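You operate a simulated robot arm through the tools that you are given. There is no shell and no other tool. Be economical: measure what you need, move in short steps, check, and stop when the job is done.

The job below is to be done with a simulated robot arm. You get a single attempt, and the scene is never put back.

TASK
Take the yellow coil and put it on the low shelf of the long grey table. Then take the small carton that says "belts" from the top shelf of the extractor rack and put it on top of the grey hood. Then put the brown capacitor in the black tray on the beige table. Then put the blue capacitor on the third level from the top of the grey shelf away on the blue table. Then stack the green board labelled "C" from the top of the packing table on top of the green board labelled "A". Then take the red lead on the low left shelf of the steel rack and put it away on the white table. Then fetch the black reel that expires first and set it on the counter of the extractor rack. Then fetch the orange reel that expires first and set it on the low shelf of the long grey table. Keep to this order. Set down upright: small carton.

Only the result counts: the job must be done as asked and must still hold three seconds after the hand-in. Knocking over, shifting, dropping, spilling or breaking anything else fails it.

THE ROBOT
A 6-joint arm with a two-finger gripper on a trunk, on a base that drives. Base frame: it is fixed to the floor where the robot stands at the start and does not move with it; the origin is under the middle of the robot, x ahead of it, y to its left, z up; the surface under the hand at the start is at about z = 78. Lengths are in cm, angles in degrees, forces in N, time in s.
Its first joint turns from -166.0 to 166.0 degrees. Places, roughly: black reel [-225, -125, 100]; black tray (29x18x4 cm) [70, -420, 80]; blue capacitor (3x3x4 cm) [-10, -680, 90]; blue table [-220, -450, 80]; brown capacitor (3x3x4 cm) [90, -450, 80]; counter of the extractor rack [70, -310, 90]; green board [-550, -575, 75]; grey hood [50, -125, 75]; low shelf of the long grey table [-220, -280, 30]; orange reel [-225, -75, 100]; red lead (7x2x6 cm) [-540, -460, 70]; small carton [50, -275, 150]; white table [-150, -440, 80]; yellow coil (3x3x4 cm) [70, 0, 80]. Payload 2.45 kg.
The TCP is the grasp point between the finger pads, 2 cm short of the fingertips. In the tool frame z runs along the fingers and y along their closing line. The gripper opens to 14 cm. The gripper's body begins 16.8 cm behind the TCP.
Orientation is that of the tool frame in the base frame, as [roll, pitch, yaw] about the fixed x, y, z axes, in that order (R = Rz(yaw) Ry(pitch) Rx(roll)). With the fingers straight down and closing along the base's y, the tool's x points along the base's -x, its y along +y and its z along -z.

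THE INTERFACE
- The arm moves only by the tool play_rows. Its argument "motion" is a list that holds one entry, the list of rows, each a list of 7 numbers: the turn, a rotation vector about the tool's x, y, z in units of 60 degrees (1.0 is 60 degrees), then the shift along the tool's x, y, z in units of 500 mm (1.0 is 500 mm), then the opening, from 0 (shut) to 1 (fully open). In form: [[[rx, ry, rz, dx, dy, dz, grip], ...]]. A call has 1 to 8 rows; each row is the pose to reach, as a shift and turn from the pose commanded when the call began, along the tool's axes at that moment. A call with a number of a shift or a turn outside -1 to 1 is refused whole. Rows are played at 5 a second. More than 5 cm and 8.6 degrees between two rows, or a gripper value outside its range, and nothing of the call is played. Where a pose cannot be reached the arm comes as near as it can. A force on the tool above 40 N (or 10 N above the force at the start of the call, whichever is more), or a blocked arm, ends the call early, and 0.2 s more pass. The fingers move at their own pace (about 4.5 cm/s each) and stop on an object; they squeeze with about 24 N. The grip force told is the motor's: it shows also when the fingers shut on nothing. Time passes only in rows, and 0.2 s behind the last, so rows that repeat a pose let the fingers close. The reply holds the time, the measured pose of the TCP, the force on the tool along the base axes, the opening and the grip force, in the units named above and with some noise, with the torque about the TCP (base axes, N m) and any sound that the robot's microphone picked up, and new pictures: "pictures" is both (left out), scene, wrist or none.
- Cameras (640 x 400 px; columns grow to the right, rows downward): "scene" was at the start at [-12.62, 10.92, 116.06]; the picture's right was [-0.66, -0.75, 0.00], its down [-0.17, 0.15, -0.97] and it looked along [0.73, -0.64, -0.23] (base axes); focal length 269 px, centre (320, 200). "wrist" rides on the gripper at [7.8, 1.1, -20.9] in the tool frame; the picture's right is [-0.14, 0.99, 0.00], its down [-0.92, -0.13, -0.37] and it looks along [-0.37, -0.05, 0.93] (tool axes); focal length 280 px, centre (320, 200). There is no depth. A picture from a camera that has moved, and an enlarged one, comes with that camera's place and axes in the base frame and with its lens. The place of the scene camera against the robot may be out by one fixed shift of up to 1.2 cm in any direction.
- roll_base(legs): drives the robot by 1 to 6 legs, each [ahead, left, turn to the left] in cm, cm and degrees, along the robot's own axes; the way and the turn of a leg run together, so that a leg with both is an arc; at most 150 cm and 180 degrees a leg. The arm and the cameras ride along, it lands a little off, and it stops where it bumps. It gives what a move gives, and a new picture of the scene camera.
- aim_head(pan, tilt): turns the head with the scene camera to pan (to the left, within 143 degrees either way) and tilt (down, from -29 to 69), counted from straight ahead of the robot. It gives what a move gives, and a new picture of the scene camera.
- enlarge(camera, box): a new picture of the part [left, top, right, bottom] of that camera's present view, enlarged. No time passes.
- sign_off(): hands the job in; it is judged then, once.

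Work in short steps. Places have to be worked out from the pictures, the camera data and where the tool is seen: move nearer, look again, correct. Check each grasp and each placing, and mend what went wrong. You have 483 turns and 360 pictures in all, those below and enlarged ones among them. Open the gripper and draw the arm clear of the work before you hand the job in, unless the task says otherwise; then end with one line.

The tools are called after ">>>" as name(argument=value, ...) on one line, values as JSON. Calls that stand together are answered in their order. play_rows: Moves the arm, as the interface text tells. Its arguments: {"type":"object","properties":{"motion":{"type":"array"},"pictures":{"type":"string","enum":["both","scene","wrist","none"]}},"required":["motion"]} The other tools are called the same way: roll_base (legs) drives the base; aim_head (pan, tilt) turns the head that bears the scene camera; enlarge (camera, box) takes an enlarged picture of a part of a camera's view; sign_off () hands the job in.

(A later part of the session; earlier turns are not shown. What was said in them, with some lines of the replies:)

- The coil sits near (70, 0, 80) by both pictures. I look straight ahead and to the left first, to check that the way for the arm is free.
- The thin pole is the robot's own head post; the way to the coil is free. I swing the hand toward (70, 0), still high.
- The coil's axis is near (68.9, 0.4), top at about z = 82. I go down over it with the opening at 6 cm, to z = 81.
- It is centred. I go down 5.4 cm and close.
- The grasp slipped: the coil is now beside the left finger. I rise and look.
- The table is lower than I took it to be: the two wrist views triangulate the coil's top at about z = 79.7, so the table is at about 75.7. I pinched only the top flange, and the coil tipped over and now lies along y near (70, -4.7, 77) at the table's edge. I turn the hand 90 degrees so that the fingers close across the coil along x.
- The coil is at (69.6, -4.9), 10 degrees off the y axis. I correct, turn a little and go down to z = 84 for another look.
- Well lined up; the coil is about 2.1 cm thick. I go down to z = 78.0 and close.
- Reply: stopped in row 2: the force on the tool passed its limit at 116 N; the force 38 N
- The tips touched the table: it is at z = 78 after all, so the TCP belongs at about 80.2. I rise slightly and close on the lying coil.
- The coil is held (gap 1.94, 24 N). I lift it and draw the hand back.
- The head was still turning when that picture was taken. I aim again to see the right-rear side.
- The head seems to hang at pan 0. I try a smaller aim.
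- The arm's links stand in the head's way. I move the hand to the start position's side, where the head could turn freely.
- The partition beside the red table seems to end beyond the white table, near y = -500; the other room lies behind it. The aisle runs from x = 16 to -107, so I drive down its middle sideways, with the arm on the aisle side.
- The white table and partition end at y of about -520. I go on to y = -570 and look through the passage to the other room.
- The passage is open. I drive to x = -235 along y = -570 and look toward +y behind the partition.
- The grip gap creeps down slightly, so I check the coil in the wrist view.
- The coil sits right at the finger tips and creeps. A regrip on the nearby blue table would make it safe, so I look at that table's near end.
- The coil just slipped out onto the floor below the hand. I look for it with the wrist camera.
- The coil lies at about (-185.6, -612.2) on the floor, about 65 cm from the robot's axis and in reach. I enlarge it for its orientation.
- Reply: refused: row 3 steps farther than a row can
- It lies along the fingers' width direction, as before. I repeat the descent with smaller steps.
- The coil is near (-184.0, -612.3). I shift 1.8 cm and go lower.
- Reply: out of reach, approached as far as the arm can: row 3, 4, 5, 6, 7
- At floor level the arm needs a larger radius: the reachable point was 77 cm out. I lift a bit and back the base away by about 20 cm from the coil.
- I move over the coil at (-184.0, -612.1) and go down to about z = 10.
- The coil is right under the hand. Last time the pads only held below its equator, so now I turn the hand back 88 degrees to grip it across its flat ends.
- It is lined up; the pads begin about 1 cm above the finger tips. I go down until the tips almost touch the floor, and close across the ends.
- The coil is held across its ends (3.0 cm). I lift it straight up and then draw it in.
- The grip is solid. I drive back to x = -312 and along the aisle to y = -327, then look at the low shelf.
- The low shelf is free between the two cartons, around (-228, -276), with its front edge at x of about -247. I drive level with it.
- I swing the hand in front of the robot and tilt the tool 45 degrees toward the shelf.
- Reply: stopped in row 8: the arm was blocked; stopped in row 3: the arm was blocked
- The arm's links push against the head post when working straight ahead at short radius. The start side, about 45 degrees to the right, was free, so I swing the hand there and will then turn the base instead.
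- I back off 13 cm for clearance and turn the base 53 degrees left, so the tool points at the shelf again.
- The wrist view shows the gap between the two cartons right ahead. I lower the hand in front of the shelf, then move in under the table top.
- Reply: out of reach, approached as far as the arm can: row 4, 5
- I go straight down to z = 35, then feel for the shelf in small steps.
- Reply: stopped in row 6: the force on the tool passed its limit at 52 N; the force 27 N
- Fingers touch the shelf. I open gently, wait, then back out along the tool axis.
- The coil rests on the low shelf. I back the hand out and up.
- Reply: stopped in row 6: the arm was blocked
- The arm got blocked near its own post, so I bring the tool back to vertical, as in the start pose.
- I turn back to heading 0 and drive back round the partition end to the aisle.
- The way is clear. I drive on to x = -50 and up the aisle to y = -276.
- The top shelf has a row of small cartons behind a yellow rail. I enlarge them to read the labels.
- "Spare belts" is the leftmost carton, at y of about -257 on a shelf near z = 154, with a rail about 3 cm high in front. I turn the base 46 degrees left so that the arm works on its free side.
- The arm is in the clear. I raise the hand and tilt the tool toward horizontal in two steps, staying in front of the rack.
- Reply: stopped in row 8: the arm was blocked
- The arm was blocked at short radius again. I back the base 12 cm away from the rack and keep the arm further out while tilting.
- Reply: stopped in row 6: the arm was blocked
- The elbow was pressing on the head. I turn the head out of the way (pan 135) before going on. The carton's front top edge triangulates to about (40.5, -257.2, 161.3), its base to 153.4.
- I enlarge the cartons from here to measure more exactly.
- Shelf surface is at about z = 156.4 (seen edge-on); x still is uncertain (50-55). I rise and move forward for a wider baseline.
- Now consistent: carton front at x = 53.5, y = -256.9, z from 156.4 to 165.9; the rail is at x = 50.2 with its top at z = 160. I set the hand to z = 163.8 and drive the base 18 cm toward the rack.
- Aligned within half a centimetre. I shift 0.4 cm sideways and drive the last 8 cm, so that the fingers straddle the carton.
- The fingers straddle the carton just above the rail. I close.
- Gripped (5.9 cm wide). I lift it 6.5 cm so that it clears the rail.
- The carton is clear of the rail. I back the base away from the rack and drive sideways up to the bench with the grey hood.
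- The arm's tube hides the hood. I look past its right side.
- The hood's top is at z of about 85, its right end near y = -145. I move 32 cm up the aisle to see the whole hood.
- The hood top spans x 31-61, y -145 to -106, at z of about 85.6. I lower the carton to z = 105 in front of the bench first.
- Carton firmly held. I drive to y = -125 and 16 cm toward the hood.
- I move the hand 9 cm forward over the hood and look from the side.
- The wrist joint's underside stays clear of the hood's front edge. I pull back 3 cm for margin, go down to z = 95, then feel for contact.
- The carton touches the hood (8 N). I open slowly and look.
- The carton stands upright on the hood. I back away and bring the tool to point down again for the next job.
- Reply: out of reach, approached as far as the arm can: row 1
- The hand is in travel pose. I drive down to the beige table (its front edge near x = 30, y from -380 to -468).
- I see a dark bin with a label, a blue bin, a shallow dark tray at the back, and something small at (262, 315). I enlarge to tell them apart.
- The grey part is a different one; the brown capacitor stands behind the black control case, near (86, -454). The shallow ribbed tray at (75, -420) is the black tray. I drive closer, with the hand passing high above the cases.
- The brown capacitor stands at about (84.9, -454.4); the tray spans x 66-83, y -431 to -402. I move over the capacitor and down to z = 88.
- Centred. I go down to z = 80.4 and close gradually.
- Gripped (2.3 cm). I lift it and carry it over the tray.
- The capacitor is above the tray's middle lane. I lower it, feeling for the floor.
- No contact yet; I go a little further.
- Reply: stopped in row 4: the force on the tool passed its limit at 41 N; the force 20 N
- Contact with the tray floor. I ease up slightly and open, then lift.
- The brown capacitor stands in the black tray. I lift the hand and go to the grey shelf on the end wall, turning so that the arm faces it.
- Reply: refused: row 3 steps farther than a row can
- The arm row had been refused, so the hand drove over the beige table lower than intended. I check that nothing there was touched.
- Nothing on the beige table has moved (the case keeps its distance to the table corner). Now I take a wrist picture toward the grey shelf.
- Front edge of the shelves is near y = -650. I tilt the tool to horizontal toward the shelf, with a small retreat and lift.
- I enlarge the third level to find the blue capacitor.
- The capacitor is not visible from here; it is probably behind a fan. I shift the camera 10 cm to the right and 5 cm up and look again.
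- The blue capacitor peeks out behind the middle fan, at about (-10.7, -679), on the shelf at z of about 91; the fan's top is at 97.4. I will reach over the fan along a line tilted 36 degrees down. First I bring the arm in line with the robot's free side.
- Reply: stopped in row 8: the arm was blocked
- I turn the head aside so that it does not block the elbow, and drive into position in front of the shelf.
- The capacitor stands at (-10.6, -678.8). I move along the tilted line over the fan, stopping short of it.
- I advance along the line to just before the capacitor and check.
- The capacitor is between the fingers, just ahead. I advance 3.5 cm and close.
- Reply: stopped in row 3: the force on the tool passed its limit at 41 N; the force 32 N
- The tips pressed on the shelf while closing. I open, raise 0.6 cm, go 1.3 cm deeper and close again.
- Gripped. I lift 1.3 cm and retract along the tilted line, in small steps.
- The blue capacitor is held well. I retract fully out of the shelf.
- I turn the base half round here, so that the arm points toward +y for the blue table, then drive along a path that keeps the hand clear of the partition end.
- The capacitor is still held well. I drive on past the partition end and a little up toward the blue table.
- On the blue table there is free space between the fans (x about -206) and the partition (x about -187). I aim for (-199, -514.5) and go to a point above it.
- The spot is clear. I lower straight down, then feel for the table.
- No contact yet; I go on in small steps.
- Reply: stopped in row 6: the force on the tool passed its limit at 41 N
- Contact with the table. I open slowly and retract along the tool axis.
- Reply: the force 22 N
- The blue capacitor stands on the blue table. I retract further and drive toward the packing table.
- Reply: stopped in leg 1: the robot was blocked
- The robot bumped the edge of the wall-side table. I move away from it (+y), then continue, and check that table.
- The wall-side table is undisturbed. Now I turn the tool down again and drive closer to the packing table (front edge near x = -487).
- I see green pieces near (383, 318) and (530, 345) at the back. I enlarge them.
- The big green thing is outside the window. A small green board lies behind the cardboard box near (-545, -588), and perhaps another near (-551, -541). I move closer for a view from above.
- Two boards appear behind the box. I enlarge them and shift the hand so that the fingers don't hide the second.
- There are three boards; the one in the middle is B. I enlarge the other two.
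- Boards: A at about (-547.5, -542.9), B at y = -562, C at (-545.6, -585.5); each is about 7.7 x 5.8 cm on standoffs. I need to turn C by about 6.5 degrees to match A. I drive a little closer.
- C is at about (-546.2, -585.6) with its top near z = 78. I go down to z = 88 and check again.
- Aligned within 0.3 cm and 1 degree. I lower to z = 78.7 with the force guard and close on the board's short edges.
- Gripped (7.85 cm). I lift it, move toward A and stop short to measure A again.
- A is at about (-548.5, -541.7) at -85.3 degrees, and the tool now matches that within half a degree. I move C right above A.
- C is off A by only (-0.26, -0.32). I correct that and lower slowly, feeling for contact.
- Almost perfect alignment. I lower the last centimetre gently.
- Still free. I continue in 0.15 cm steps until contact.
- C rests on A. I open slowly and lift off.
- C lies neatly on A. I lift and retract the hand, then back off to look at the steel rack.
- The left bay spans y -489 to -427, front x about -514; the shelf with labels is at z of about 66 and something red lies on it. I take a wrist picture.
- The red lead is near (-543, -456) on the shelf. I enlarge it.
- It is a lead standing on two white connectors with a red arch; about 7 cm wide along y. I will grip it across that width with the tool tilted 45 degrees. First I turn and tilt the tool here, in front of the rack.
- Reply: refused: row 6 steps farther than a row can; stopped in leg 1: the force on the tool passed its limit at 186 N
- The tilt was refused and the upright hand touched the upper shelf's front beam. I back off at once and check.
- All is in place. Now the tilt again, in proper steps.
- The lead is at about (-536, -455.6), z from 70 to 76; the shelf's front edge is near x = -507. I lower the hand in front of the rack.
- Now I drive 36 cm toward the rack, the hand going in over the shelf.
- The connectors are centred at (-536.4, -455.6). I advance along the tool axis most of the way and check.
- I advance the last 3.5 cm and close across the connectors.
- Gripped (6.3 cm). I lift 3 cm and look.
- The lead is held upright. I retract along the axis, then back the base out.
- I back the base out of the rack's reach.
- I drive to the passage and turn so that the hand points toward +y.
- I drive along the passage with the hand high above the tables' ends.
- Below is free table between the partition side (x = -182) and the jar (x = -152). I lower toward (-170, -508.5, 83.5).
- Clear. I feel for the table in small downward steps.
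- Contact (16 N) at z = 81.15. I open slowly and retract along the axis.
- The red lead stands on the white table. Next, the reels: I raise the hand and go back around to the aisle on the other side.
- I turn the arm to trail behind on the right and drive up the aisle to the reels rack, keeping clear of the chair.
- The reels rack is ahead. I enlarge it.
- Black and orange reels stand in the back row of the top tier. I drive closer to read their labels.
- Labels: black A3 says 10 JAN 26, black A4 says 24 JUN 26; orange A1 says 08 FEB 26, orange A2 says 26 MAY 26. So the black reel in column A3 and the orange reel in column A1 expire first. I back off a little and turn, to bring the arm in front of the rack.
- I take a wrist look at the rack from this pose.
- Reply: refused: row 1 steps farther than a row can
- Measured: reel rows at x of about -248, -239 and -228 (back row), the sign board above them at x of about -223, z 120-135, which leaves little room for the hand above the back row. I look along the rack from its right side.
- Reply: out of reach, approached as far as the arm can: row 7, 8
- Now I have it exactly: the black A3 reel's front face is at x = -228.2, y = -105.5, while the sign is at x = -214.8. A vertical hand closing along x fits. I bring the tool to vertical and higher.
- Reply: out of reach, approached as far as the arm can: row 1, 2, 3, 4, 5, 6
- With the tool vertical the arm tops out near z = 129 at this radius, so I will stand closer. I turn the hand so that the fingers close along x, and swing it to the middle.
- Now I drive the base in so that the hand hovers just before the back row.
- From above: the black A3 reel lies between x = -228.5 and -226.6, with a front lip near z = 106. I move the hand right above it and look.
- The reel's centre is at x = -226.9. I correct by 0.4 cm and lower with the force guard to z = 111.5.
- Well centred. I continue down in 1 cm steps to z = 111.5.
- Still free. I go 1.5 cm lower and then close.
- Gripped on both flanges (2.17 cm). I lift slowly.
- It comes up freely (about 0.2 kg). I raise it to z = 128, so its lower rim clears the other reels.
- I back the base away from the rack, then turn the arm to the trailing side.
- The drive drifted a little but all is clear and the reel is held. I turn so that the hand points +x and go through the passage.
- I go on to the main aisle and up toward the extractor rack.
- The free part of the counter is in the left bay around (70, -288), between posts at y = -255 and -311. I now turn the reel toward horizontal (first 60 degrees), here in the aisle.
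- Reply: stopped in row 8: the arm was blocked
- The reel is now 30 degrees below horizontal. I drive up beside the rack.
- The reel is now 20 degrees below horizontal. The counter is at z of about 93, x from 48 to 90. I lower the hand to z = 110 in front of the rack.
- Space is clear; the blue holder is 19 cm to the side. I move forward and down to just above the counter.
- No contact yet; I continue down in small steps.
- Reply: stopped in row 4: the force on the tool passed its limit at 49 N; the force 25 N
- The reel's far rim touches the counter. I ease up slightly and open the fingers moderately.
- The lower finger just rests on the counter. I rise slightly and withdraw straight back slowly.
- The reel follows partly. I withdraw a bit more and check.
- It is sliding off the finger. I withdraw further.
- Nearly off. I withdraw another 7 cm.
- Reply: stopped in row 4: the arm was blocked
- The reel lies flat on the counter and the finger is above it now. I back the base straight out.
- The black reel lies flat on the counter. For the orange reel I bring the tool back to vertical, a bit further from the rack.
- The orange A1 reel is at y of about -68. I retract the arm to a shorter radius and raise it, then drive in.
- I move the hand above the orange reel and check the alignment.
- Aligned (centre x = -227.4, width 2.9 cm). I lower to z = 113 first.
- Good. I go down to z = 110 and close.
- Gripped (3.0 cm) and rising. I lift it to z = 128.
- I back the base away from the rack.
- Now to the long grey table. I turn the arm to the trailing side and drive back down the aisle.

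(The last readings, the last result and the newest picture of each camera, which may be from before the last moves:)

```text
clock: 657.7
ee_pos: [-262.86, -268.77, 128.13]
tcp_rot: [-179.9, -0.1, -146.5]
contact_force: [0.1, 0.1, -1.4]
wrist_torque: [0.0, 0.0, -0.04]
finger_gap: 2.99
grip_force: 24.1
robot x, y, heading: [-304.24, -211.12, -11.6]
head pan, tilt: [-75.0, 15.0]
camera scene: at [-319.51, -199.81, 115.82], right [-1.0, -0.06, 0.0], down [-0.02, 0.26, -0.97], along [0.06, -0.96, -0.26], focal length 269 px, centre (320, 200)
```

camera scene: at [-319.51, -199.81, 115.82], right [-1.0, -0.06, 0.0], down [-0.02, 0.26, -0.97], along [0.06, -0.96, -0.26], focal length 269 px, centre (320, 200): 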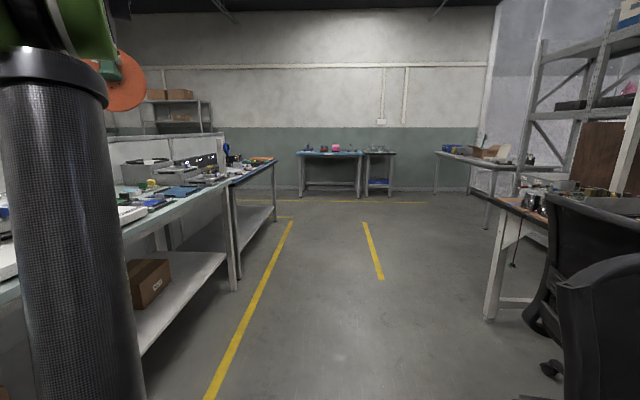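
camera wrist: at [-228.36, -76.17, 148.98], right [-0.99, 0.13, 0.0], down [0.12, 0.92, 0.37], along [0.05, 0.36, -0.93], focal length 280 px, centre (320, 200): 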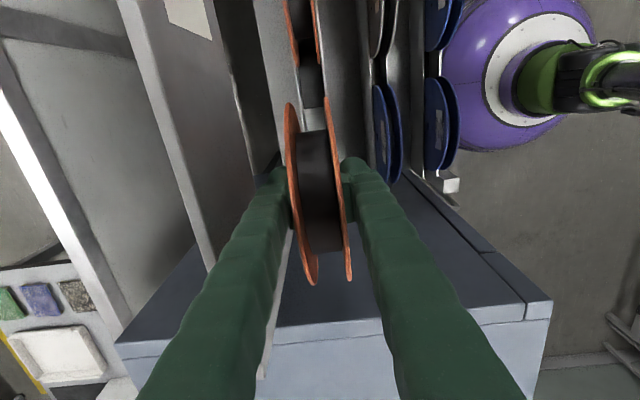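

The free part of the low shelf is at its right end, y from -325 to -360. I drive level with it and turn the arm toward it.

>>> roll_base(legs=[[-3.9, -133, 1], [0, 0, 56]])

```text
clock: 666.8
ee_pos: [-263.47, -336.34, 128.13]
tcp_rot: [-179.9, 0.0, -89.7]
contact_force: [-0.4, -0.2, -0.5]
wrist_torque: [-0.01, -0.03, -0.05]
finger_gap: 2.97
grip_force: 23.9
robot x, y, heading: [-334.76, -339.59, 45.2]
head pan, tilt: [-75.0, 15.0]
camera scene: at [-352.88, -345.68, 115.82], right [-0.5, -0.87, 0.0], down [-0.22, 0.13, -0.97], along [0.84, -0.48, -0.26], focal length 269 px, centre (320, 200)
```

scene: 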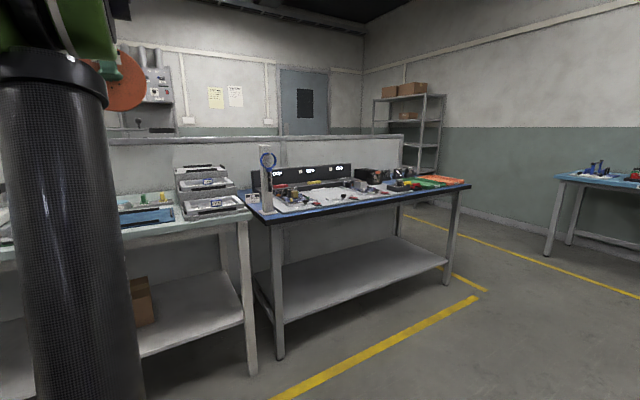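

I shift the base so that the hand lines up with y = -348 and is clear of the table, then tilt the reel to 45 degrees.

>>> roll_base(legs=[[-13.8, -2.4, 0]])

>>> play_rows(motion=[[[0.125, 0, 0, 0, 0, 0, 0], [0.25, 0, 0, 0, 0, 0.02, 0], [0.375, 0, 0, 0, 0, 0.04, 0], [0.5, 0, 0, 0, 0, 0.06, 0], [0.625, 0, 0, 0, 0, 0.08, 0], [0.75, 0, 0, 0, 0, 0.1, 0]]], pictures="none")

```text
clock: 668.2
ee_pos: [-271.6, -347.79, 128.05]
tcp_rot: [-179.8, -0.1, -89.6]
contact_force: [-1.1, 0.0, -2.3]
wrist_torque: [-0.02, -0.01, 0.02]
finger_gap: 3.01
grip_force: 23.6
robot x, y, heading: [-342.57, -351.09, 45.0]
head pan, tilt: [-75.0, 15.0]
camera scene: at [-360.91, -357.26, 115.82], right [-0.5, -0.87, 0.0], down [-0.23, 0.13, -0.97], along [0.84, -0.48, -0.26], focal length 269 px, centre (320, 200)
```

scene: 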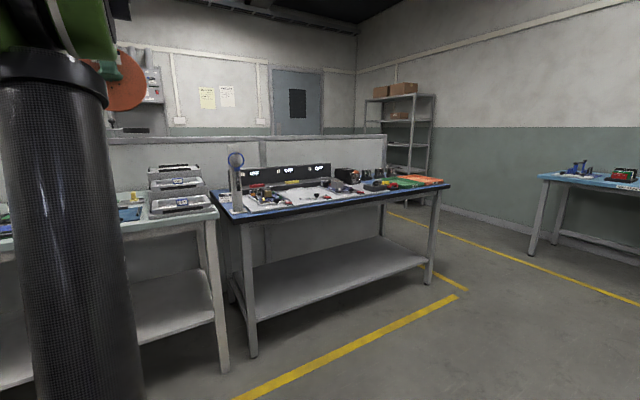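

```text
clock: 669.6
ee_pos: [-270.32, -347.77, 123.37]
tcp_rot: [-134.8, -0.1, -89.8]
contact_force: [0.5, -0.2, -2.4]
wrist_torque: [0.0, 0.02, -0.01]
finger_gap: 2.99
grip_force: 23.9
robot x, y, heading: [-342.61, -351.0, 45.3]
head pan, tilt: [-75.0, 15.0]
```

I lower the reel in front of the table in two stages.

>>> play_rows(motion=[[[0, 0, 0, 0, 0.069, 0.069, 0], [0, 0, 0, 0, 0.138, 0.138, 0], [0, 0, 0, 0, 0.207, 0.207, 0], [0, 0, 0, 0, 0.276, 0.276, 0], [0, 0, 0, 0, 0.345, 0.345, 0], [0, 0, 0, 0, 0.414, 0.414, 0], [0, 0, 0, 0, 0.483, 0.483, 0], [0, 0, 0, 0, 0.552, 0.552, 0]]], pictures="wrist")

```text
clock: 671.4
ee_pos: [-271.87, -347.65, 84.06]
tcp_rot: [-135.0, 0.0, -89.4]
contact_force: [0.1, 0.3, -2.9]
wrist_torque: [0.01, 0.0, -0.03]
finger_gap: 2.99
grip_force: 24.2
robot x, y, heading: [-342.36, -351.28, 45.2]
head pan, tilt: [-75.0, 15.0]
camera wrist: at [-287.29, -355.53, 97.99], right [-0.7, 0.13, -0.7], down [-0.18, 0.92, 0.35], along [0.69, 0.37, -0.62], focal length 280 px, centre (320, 200)
```

wrist: 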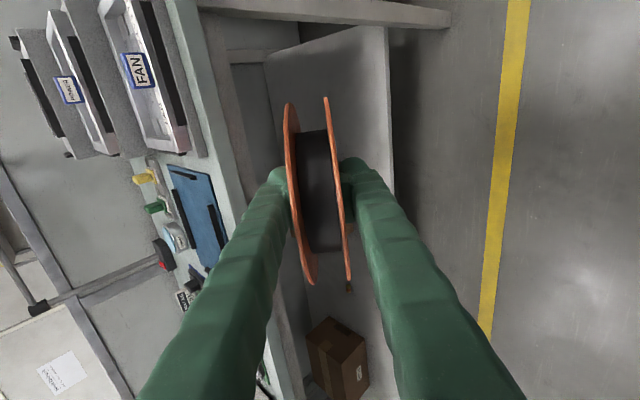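

>>> play_rows(motion=[[[0, 0, 0, 0, 0.069, 0.069, 0], [0, 0, 0, 0, 0.138, 0.138, 0], [0, 0, 0, 0, 0.207, 0.207, 0], [0, 0, 0, 0, 0.276, 0.276, 0], [0, 0, 0, 0, 0.345, 0.345, 0], [0, 0, 0, 0, 0.41, 0.41, 0]]], pictures="none")

```text
clock: 672.8
ee_pos: [-271.53, -347.92, 55.06]
tcp_rot: [-134.8, -0.1, -89.6]
contact_force: [-0.1, 0.2, -1.2]
wrist_torque: [0.0, 0.01, 0.0]
finger_gap: 2.99
grip_force: 24.0
robot x, y, heading: [-342.35, -350.98, 45.2]
head pan, tilt: [-75.0, 15.0]
```

>>> play_rows(motion=[[[0, 0, 0, 0, 0.065, 0.065, 0], [0, 0, 0, 0, 0.13, 0.13, 0], [0, 0, 0, 0, 0.18, 0.18, 0]]], pictures="wrist")

```text
clock: 673.6
ee_pos: [-268.34, -347.82, 51.03]
tcp_rot: [-135.0, -0.1, -89.6]
contact_force: [0.3, 0.1, -2.1]
wrist_torque: [0.0, 0.02, -0.03]
finger_gap: 3.0
grip_force: 24.1
out of reach, approached as far as the arm can: row 1, 2, 3
robot x, y, heading: [-342.96, -351.15, 45.2]
head pan, tilt: [-75.0, 15.0]
camera wrist: at [-283.79, -355.72, 64.94], right [-0.7, 0.13, -0.7], down [-0.18, 0.92, 0.35], along [0.69, 0.37, -0.62], focal length 280 px, centre (320, 200)
```

wrist: 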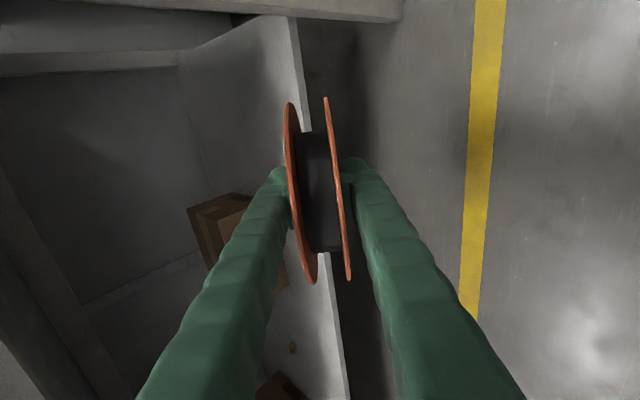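

The arm is at its inner limit, so I back the base 13 cm and extend the arm instead.

>>> roll_base(legs=[[-9.2, 9.2, 0]])

>>> play_rows(motion=[[[0, 0, 0, 0, -0.01, 0.08, 0], [0, 0, 0, 0, -0.02, 0.16, 0], [0, 0, 0, 0, -0.025, 0.24, 0], [0, 0, 0, 0, -0.028, 0.311, 0]]], pictures="none")

```text
clock: 674.8
ee_pos: [-281.26, -347.96, 51.0]
tcp_rot: [-135.0, -0.2, -89.6]
contact_force: [-0.3, -0.5, -1.6]
wrist_torque: [-0.01, 0.02, 0.0]
finger_gap: 2.98
grip_force: 24.6
robot x, y, heading: [-355.84, -351.19, 45.3]
head pan, tilt: [-75.0, 15.0]
camera scene: at [-373.85, -357.38, 115.82], right [-0.49, -0.87, 0.0], down [-0.23, 0.13, -0.97], along [0.84, -0.48, -0.26], focal length 269 px, centre (320, 200)
```

scene: 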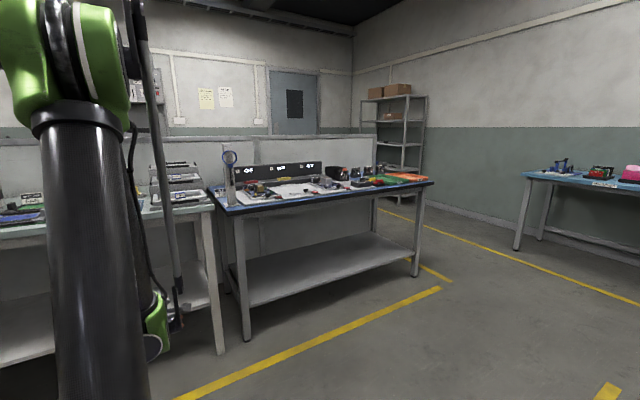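

```text
clock: 675.8
ee_pos: [-268.5, -347.91, 41.48]
tcp_rot: [-135.4, -0.1, -89.6]
contact_force: [-0.6, -1.3, -1.1]
wrist_torque: [-0.01, 0.02, 0.0]
finger_gap: 2.99
grip_force: 23.9
out of reach, approached as far as the arm can: row 1, 2, 3, 4
robot x, y, heading: [-355.23, -351.35, 45.4]
head pan, tilt: [-75.0, 15.0]
```

Now the reel is low enough to pass under the table top. I drive forward 36 cm.

>>> roll_base(legs=[[17.6, -17.8, 0]])

>>> play_rows(motion=[[[0, 0, 0, 0, 0, 0, 0]]], pictures="wrist")

```text
clock: 677.7
ee_pos: [-243.48, -348.52, 41.38]
tcp_rot: [-135.3, -0.1, -89.9]
contact_force: [0.4, 0.4, -1.6]
wrist_torque: [0.01, 0.02, 0.0]
finger_gap: 2.98
grip_force: 24.1
robot x, y, heading: [-330.16, -351.38, 45.0]
head pan, tilt: [-75.0, 15.0]
camera scene: at [-348.74, -357.45, 115.82], right [-0.5, -0.87, 0.0], down [-0.22, 0.13, -0.97], along [0.84, -0.48, -0.26], focal length 269 px, centre (320, 200)
```

scene: 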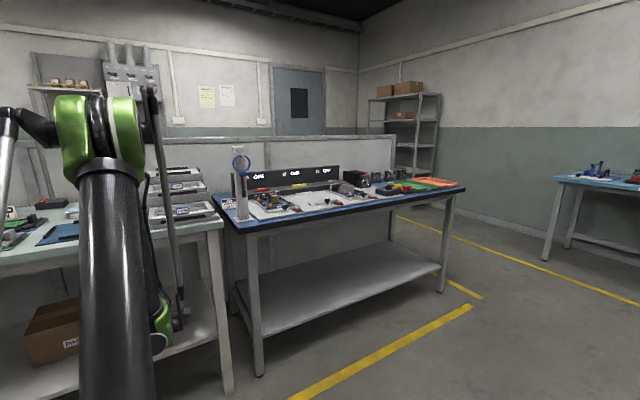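

```text
clock: 678.1
ee_pos: [-243.64, -348.61, 41.34]
tcp_rot: [-135.3, 0.0, -89.8]
contact_force: [-0.3, 0.3, -2.0]
wrist_torque: [0.02, 0.01, 0.01]
finger_gap: 3.01
grip_force: 24.1
robot x, y, heading: [-330.3, -351.62, 45.1]
head pan, tilt: [-75.0, 15.0]
camera wrist: at [-258.93, -356.37, 55.47], right [-0.7, 0.14, -0.7], down [-0.17, 0.92, 0.35], along [0.69, 0.37, -0.63], focal length 280 px, centre (320, 200)
```

wrist: 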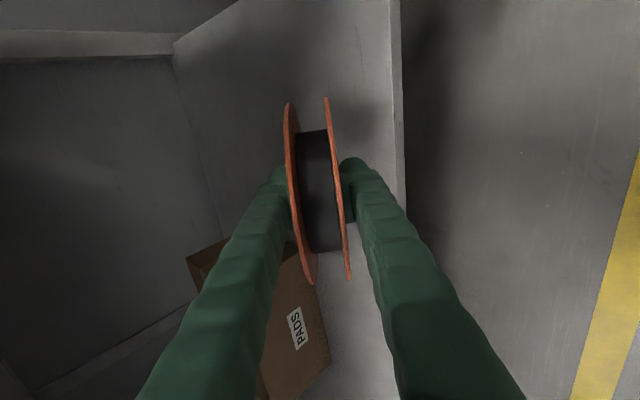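

I lower 2 cm more and drive 17 cm deeper under the table.

>>> play_rows(motion=[[[0, 0, 0, 0, 0.014, 0.014, 0], [0, 0, 0, 0, 0.026, 0.026, 0]]], pictures="none")

>>> roll_base(legs=[[12, -12, 0]])

>>> play_rows(motion=[[[0, 0, 0, 0, 0, 0, 0]]], pictures="wrist")

```text
clock: 678.7
ee_pos: [-242.58, -348.69, 40.48]
tcp_rot: [-135.5, -0.1, -89.9]
contact_force: [-0.5, -0.8, -1.4]
wrist_torque: [-0.02, 0.04, -0.01]
finger_gap: 2.99
grip_force: 23.6
out of reach, approached as far as the arm can: row 1, 2
robot x, y, heading: [-330.76, -351.2, 45.1]
head pan, tilt: [-75.0, 15.0]
```

```text
clock: 680.1
ee_pos: [-225.33, -349.08, 40.5]
tcp_rot: [-135.5, -0.1, -90.0]
contact_force: [-0.4, 0.0, -1.8]
wrist_torque: [-0.01, 0.04, -0.02]
finger_gap: 3.01
grip_force: 24.2
robot x, y, heading: [-313.14, -351.17, 45.0]
head pan, tilt: [-75.0, 15.0]
camera scene: at [-331.51, -357.56, 115.82], right [-0.5, -0.86, 0.0], down [-0.22, 0.13, -0.97], along [0.84, -0.49, -0.26], focal length 269 px, centre (320, 200)
```

scene: 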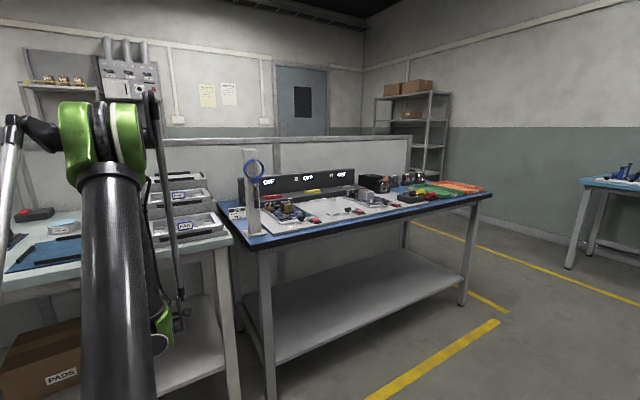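

```text
clock: 680.5
ee_pos: [-225.42, -349.07, 40.37]
tcp_rot: [-135.4, 0.0, -90.1]
contact_force: [-0.8, -0.1, -1.4]
wrist_torque: [0.01, 0.02, 0.01]
finger_gap: 3.01
grip_force: 24.2
robot x, y, heading: [-312.96, -351.46, 45.1]
head pan, tilt: [-75.0, 15.0]
camera wrist: at [-240.8, -356.79, 54.52], right [-0.71, 0.14, -0.69], down [-0.17, 0.92, 0.35], along [0.69, 0.36, -0.63], focal length 280 px, centre (320, 200)
```

wrist: 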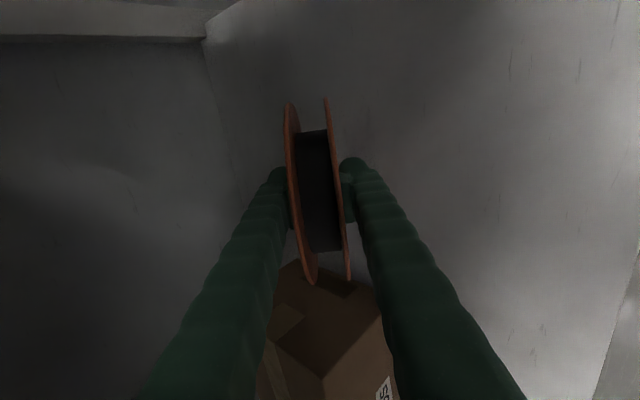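

The reel is over the free shelf. I move along the tool axis (forward-down) in small steps until the rim touches.

>>> play_rows(motion=[[[0, 0, 0, 0, 0, 0.012, 0], [0, 0, 0, 0, 0, 0.024, 0], [0, 0, 0, 0, 0, 0.036, 0], [0, 0, 0, 0, 0, 0.048, 0], [0, 0, 0, 0, 0, 0.06, 0], [0, 0, 0, 0, 0, 0.072, 0], [0, 0, 0, 0, 0, 0.084, 0], [0, 0, 0, 0, 0, 0.096, 0]]], pictures="wrist")

```text
clock: 682.3
ee_pos: [-222.06, -349.17, 37.17]
tcp_rot: [-135.4, -0.1, -90.0]
contact_force: [-6.0, 0.7, 20.3]
wrist_torque: [0.03, -0.77, -0.01]
finger_gap: 3.02
grip_force: 24.2
robot x, y, heading: [-312.89, -351.54, 44.9]
head pan, tilt: [-75.0, 15.0]
camera wrist: at [-237.45, -356.77, 51.22], right [-0.7, 0.14, -0.7], down [-0.17, 0.92, 0.35], along [0.69, 0.36, -0.63], focal length 280 px, centre (320, 200)
```

wrist: 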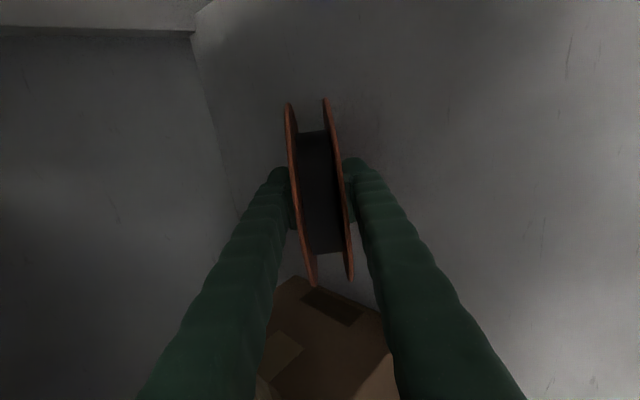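

Contact. I ease back a little and open moderately.

>>> play_rows(motion=[[[0, 0, 0, 0, 0, -0.008, 0], [0, 0, 0, 0, 0, -0.008, 0.23], [0, 0, 0, 0, 0, -0.008, 0.26], [0, 0, 0, 0, 0, -0.008, 0.3], [0, 0, 0, 0, 0, -0.008, 0.34], [0, 0, 0, 0, 0, -0.008, 0.34]]], pictures="wrist")

```text
clock: 683.7
ee_pos: [-222.24, -348.95, 37.26]
tcp_rot: [-135.5, -0.2, -90.1]
contact_force: [0.1, -0.4, -0.2]
wrist_torque: [0.01, -0.04, 0.0]
finger_gap: 4.79
grip_force: 0.2
robot x, y, heading: [-313.39, -351.98, 44.8]
head pan, tilt: [-75.0, 15.0]
camera wrist: at [-237.61, -356.76, 51.37], right [-0.71, 0.14, -0.69], down [-0.17, 0.92, 0.35], along [0.69, 0.36, -0.63], focal length 280 px, centre (320, 200)
```

wrist: 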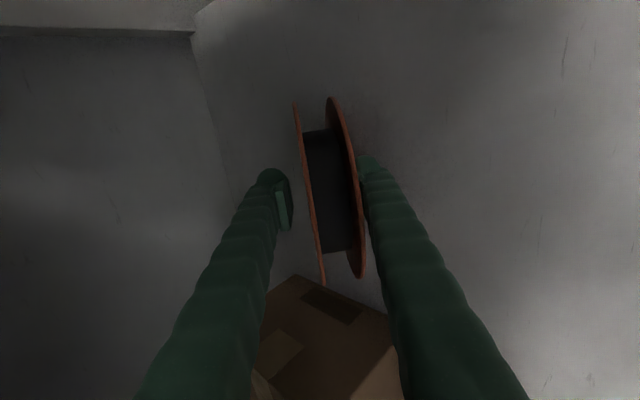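

The reel leans on the lower finger. I back out with the base in small steps, letting it recline.

>>> roll_base(legs=[[-2.8, 2.8, 0]])

>>> enlarge(camera="wrist", box=[0, 0, 640, 400])

```text
clock: 684.6
ee_pos: [-226.17, -349.09, 37.24]
tcp_rot: [-135.6, 0.0, -90.0]
contact_force: [0.4, -1.1, 0.4]
wrist_torque: [-0.01, -0.03, 0.0]
finger_gap: 4.8
grip_force: 0.2
robot x, y, heading: [-317.18, -351.54, 45.0]
head pan, tilt: [-75.0, 15.0]
camera scene: at [-335.5, -357.56, 115.82], right [-0.5, -0.86, 0.0], down [-0.22, 0.13, -0.97], along [0.84, -0.49, -0.26], focal length 269 px, centre (320, 200)
```

scene: 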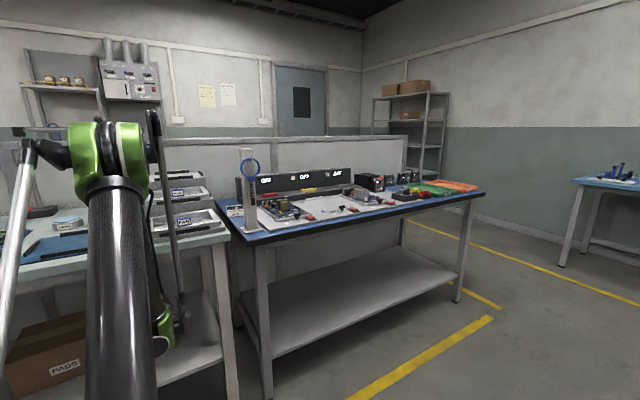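

```text
1.00 times, centred on (320, 200) of wrist (not enlarged: the box is as wide or as high as the picture)
camera zoom: at [-241.59, -356.76, 51.37], right [-0.71, 0.14, -0.69], down [-0.17, 0.92, 0.35], along [0.69, 0.36, -0.63], focal length 280 px, centre (320, 200)
```

zoom: 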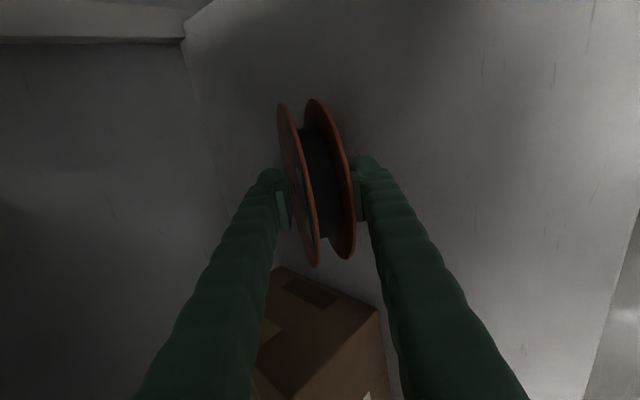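

It is reclining. I back out further.

>>> roll_base(legs=[[-2.8, 2.8, 0]])

>>> enlarge(camera="wrist", box=[0, 0, 640, 400])

```text
clock: 685.5
ee_pos: [-230.13, -349.0, 37.21]
tcp_rot: [-135.5, -0.1, -90.1]
contact_force: [-0.6, -0.4, -0.4]
wrist_torque: [-0.01, 0.04, 0.0]
finger_gap: 4.77
grip_force: 0.0
robot x, y, heading: [-321.14, -351.21, 44.8]
head pan, tilt: [-75.0, 15.0]
camera scene: at [-339.49, -357.55, 115.82], right [-0.5, -0.86, 0.0], down [-0.22, 0.13, -0.97], along [0.83, -0.49, -0.26], focal length 269 px, centre (320, 200)
```

scene: 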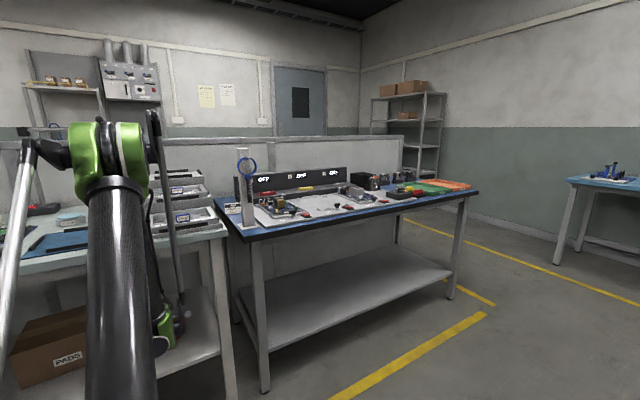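

```text
1.00 times, centred on (320, 200) of wrist (not enlarged: the box is as wide or as high as the picture)
camera zoom: at [-245.58, -356.79, 51.37], right [-0.71, 0.14, -0.69], down [-0.17, 0.92, 0.35], along [0.69, 0.36, -0.63], focal length 280 px, centre (320, 200)
```

zoom: 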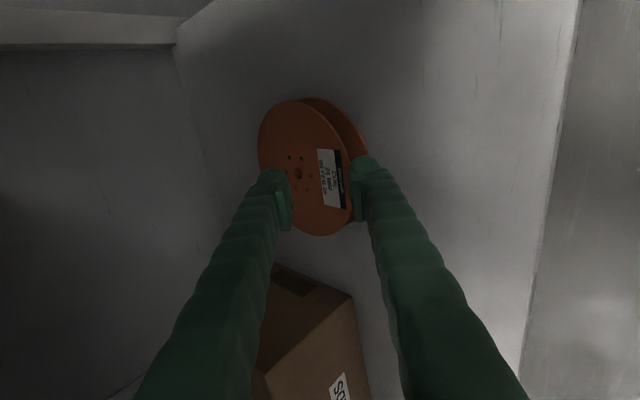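

Almost flat now. I back out another 5 cm.

>>> roll_base(legs=[[-3.5, 3.5, 0]])

>>> enlarge(camera="wrist", box=[0, 0, 640, 400])

```text
clock: 686.4
ee_pos: [-235.15, -348.91, 37.28]
tcp_rot: [-135.5, -0.1, -90.0]
contact_force: [0.4, -0.5, -0.3]
wrist_torque: [0.03, 0.05, -0.02]
finger_gap: 4.76
grip_force: 0.1
robot x, y, heading: [-326.1, -351.4, 44.9]
head pan, tilt: [-75.0, 15.0]
camera scene: at [-344.4, -357.53, 115.82], right [-0.5, -0.87, 0.0], down [-0.22, 0.13, -0.97], along [0.84, -0.48, -0.26], focal length 269 px, centre (320, 200)
```

scene: 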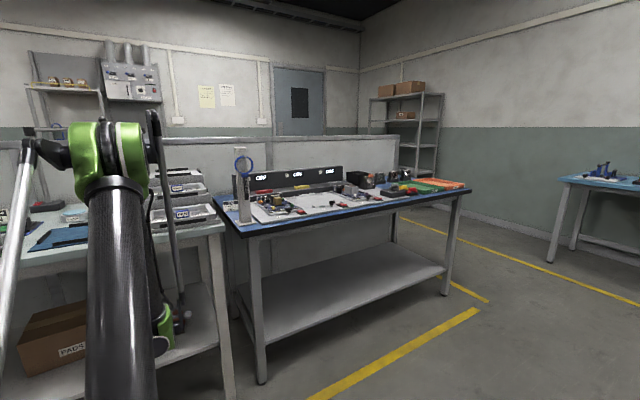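

```text
1.00 times, centred on (320, 200) of wrist (not enlarged: the box is as wide or as high as the picture)
camera zoom: at [-250.5, -356.61, 51.37], right [-0.71, 0.14, -0.69], down [-0.17, 0.92, 0.35], along [0.69, 0.36, -0.63], focal length 280 px, centre (320, 200)
```

zoom: 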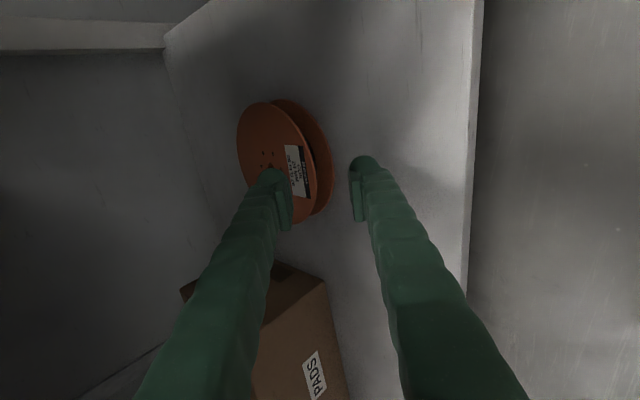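

The orange reel lies flat on the low shelf. I back out fully and check.

>>> roll_base(legs=[[-19, 19, 0]])

>>> play_rows(motion=[[[0, 0, 0, 0, -0.06, -0.06, 0.5], [0, 0, 0, 0, -0.12, -0.12, 0.5], [0, 0, 0, 0, -0.18, -0.18, 0.5], [0, 0, 0, 0, -0.25, -0.25, 0.5]]], pictures="wrist")

>>> enlarge(camera="wrist", box=[160, 60, 416, 380])

```text
clock: 688.3
ee_pos: [-262.37, -348.7, 37.17]
tcp_rot: [-135.5, -0.1, -89.6]
contact_force: [-0.1, -0.7, 0.1]
wrist_torque: [0.0, -0.01, 0.03]
finger_gap: 4.75
grip_force: 0.1
robot x, y, heading: [-353.77, -351.63, 44.9]
head pan, tilt: [-75.0, 15.0]
camera scene: at [-371.56, -357.9, 115.82], right [-0.5, -0.87, 0.0], down [-0.23, 0.13, -0.97], along [0.84, -0.48, -0.26], focal length 269 px, centre (320, 200)
```

scene: 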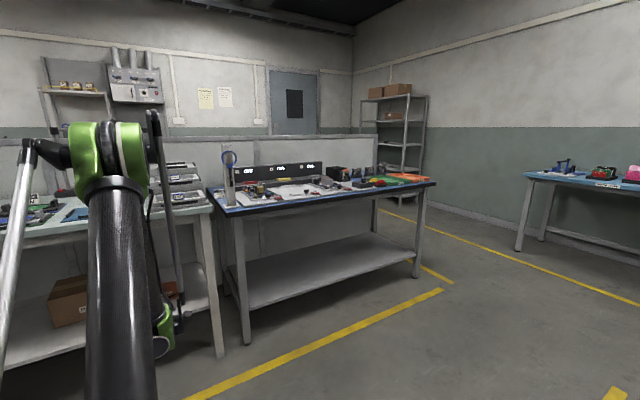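

```text
clock: 689.3
ee_pos: [-262.12, -348.64, 54.97]
tcp_rot: [-135.4, -0.1, -89.6]
contact_force: [0.1, -0.2, 0.2]
wrist_torque: [0.02, 0.04, 0.0]
finger_gap: 6.99
grip_force: 0.0
robot x, y, heading: [-353.51, -352.06, 45.1]
head pan, tilt: [-75.0, 15.0]
camera wrist: at [-277.54, -356.45, 69.04], right [-0.71, 0.13, -0.69], down [-0.17, 0.92, 0.35], along [0.69, 0.37, -0.63], focal length 280 px, centre (320, 200)
```

wrist: 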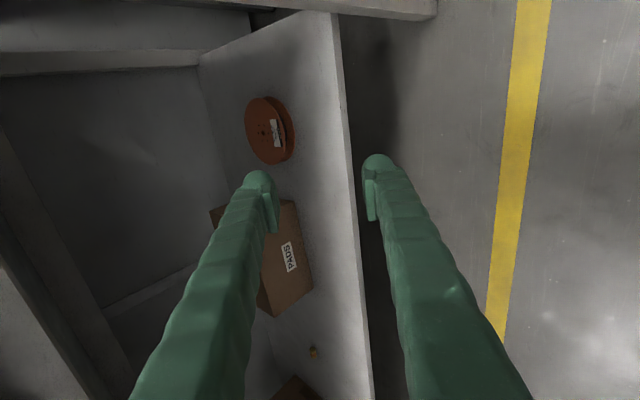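

```text
1.25 times, centred on (288, 220) of wrist
camera zoom: at [-277.54, -356.45, 69.04], right [-0.71, 0.13, -0.69], down [-0.17, 0.92, 0.35], along [0.69, 0.37, -0.63], focal length 350 px, centre (360, 175)
```

zoom: 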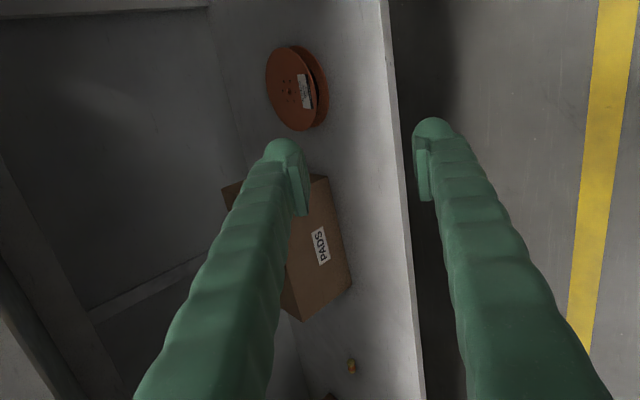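

Both the orange reel and the yellow coil rest on the low shelf, the gripper is open and the arm is clear of the table. I hand the job in.

>>> sign_off()

```text
The job is handed in.
```

All eight items were moved to where the task asked, in the order given. The yellow coil slipped out of the gripper onto the floor once on the way; I picked it up and placed it on the low shelf.
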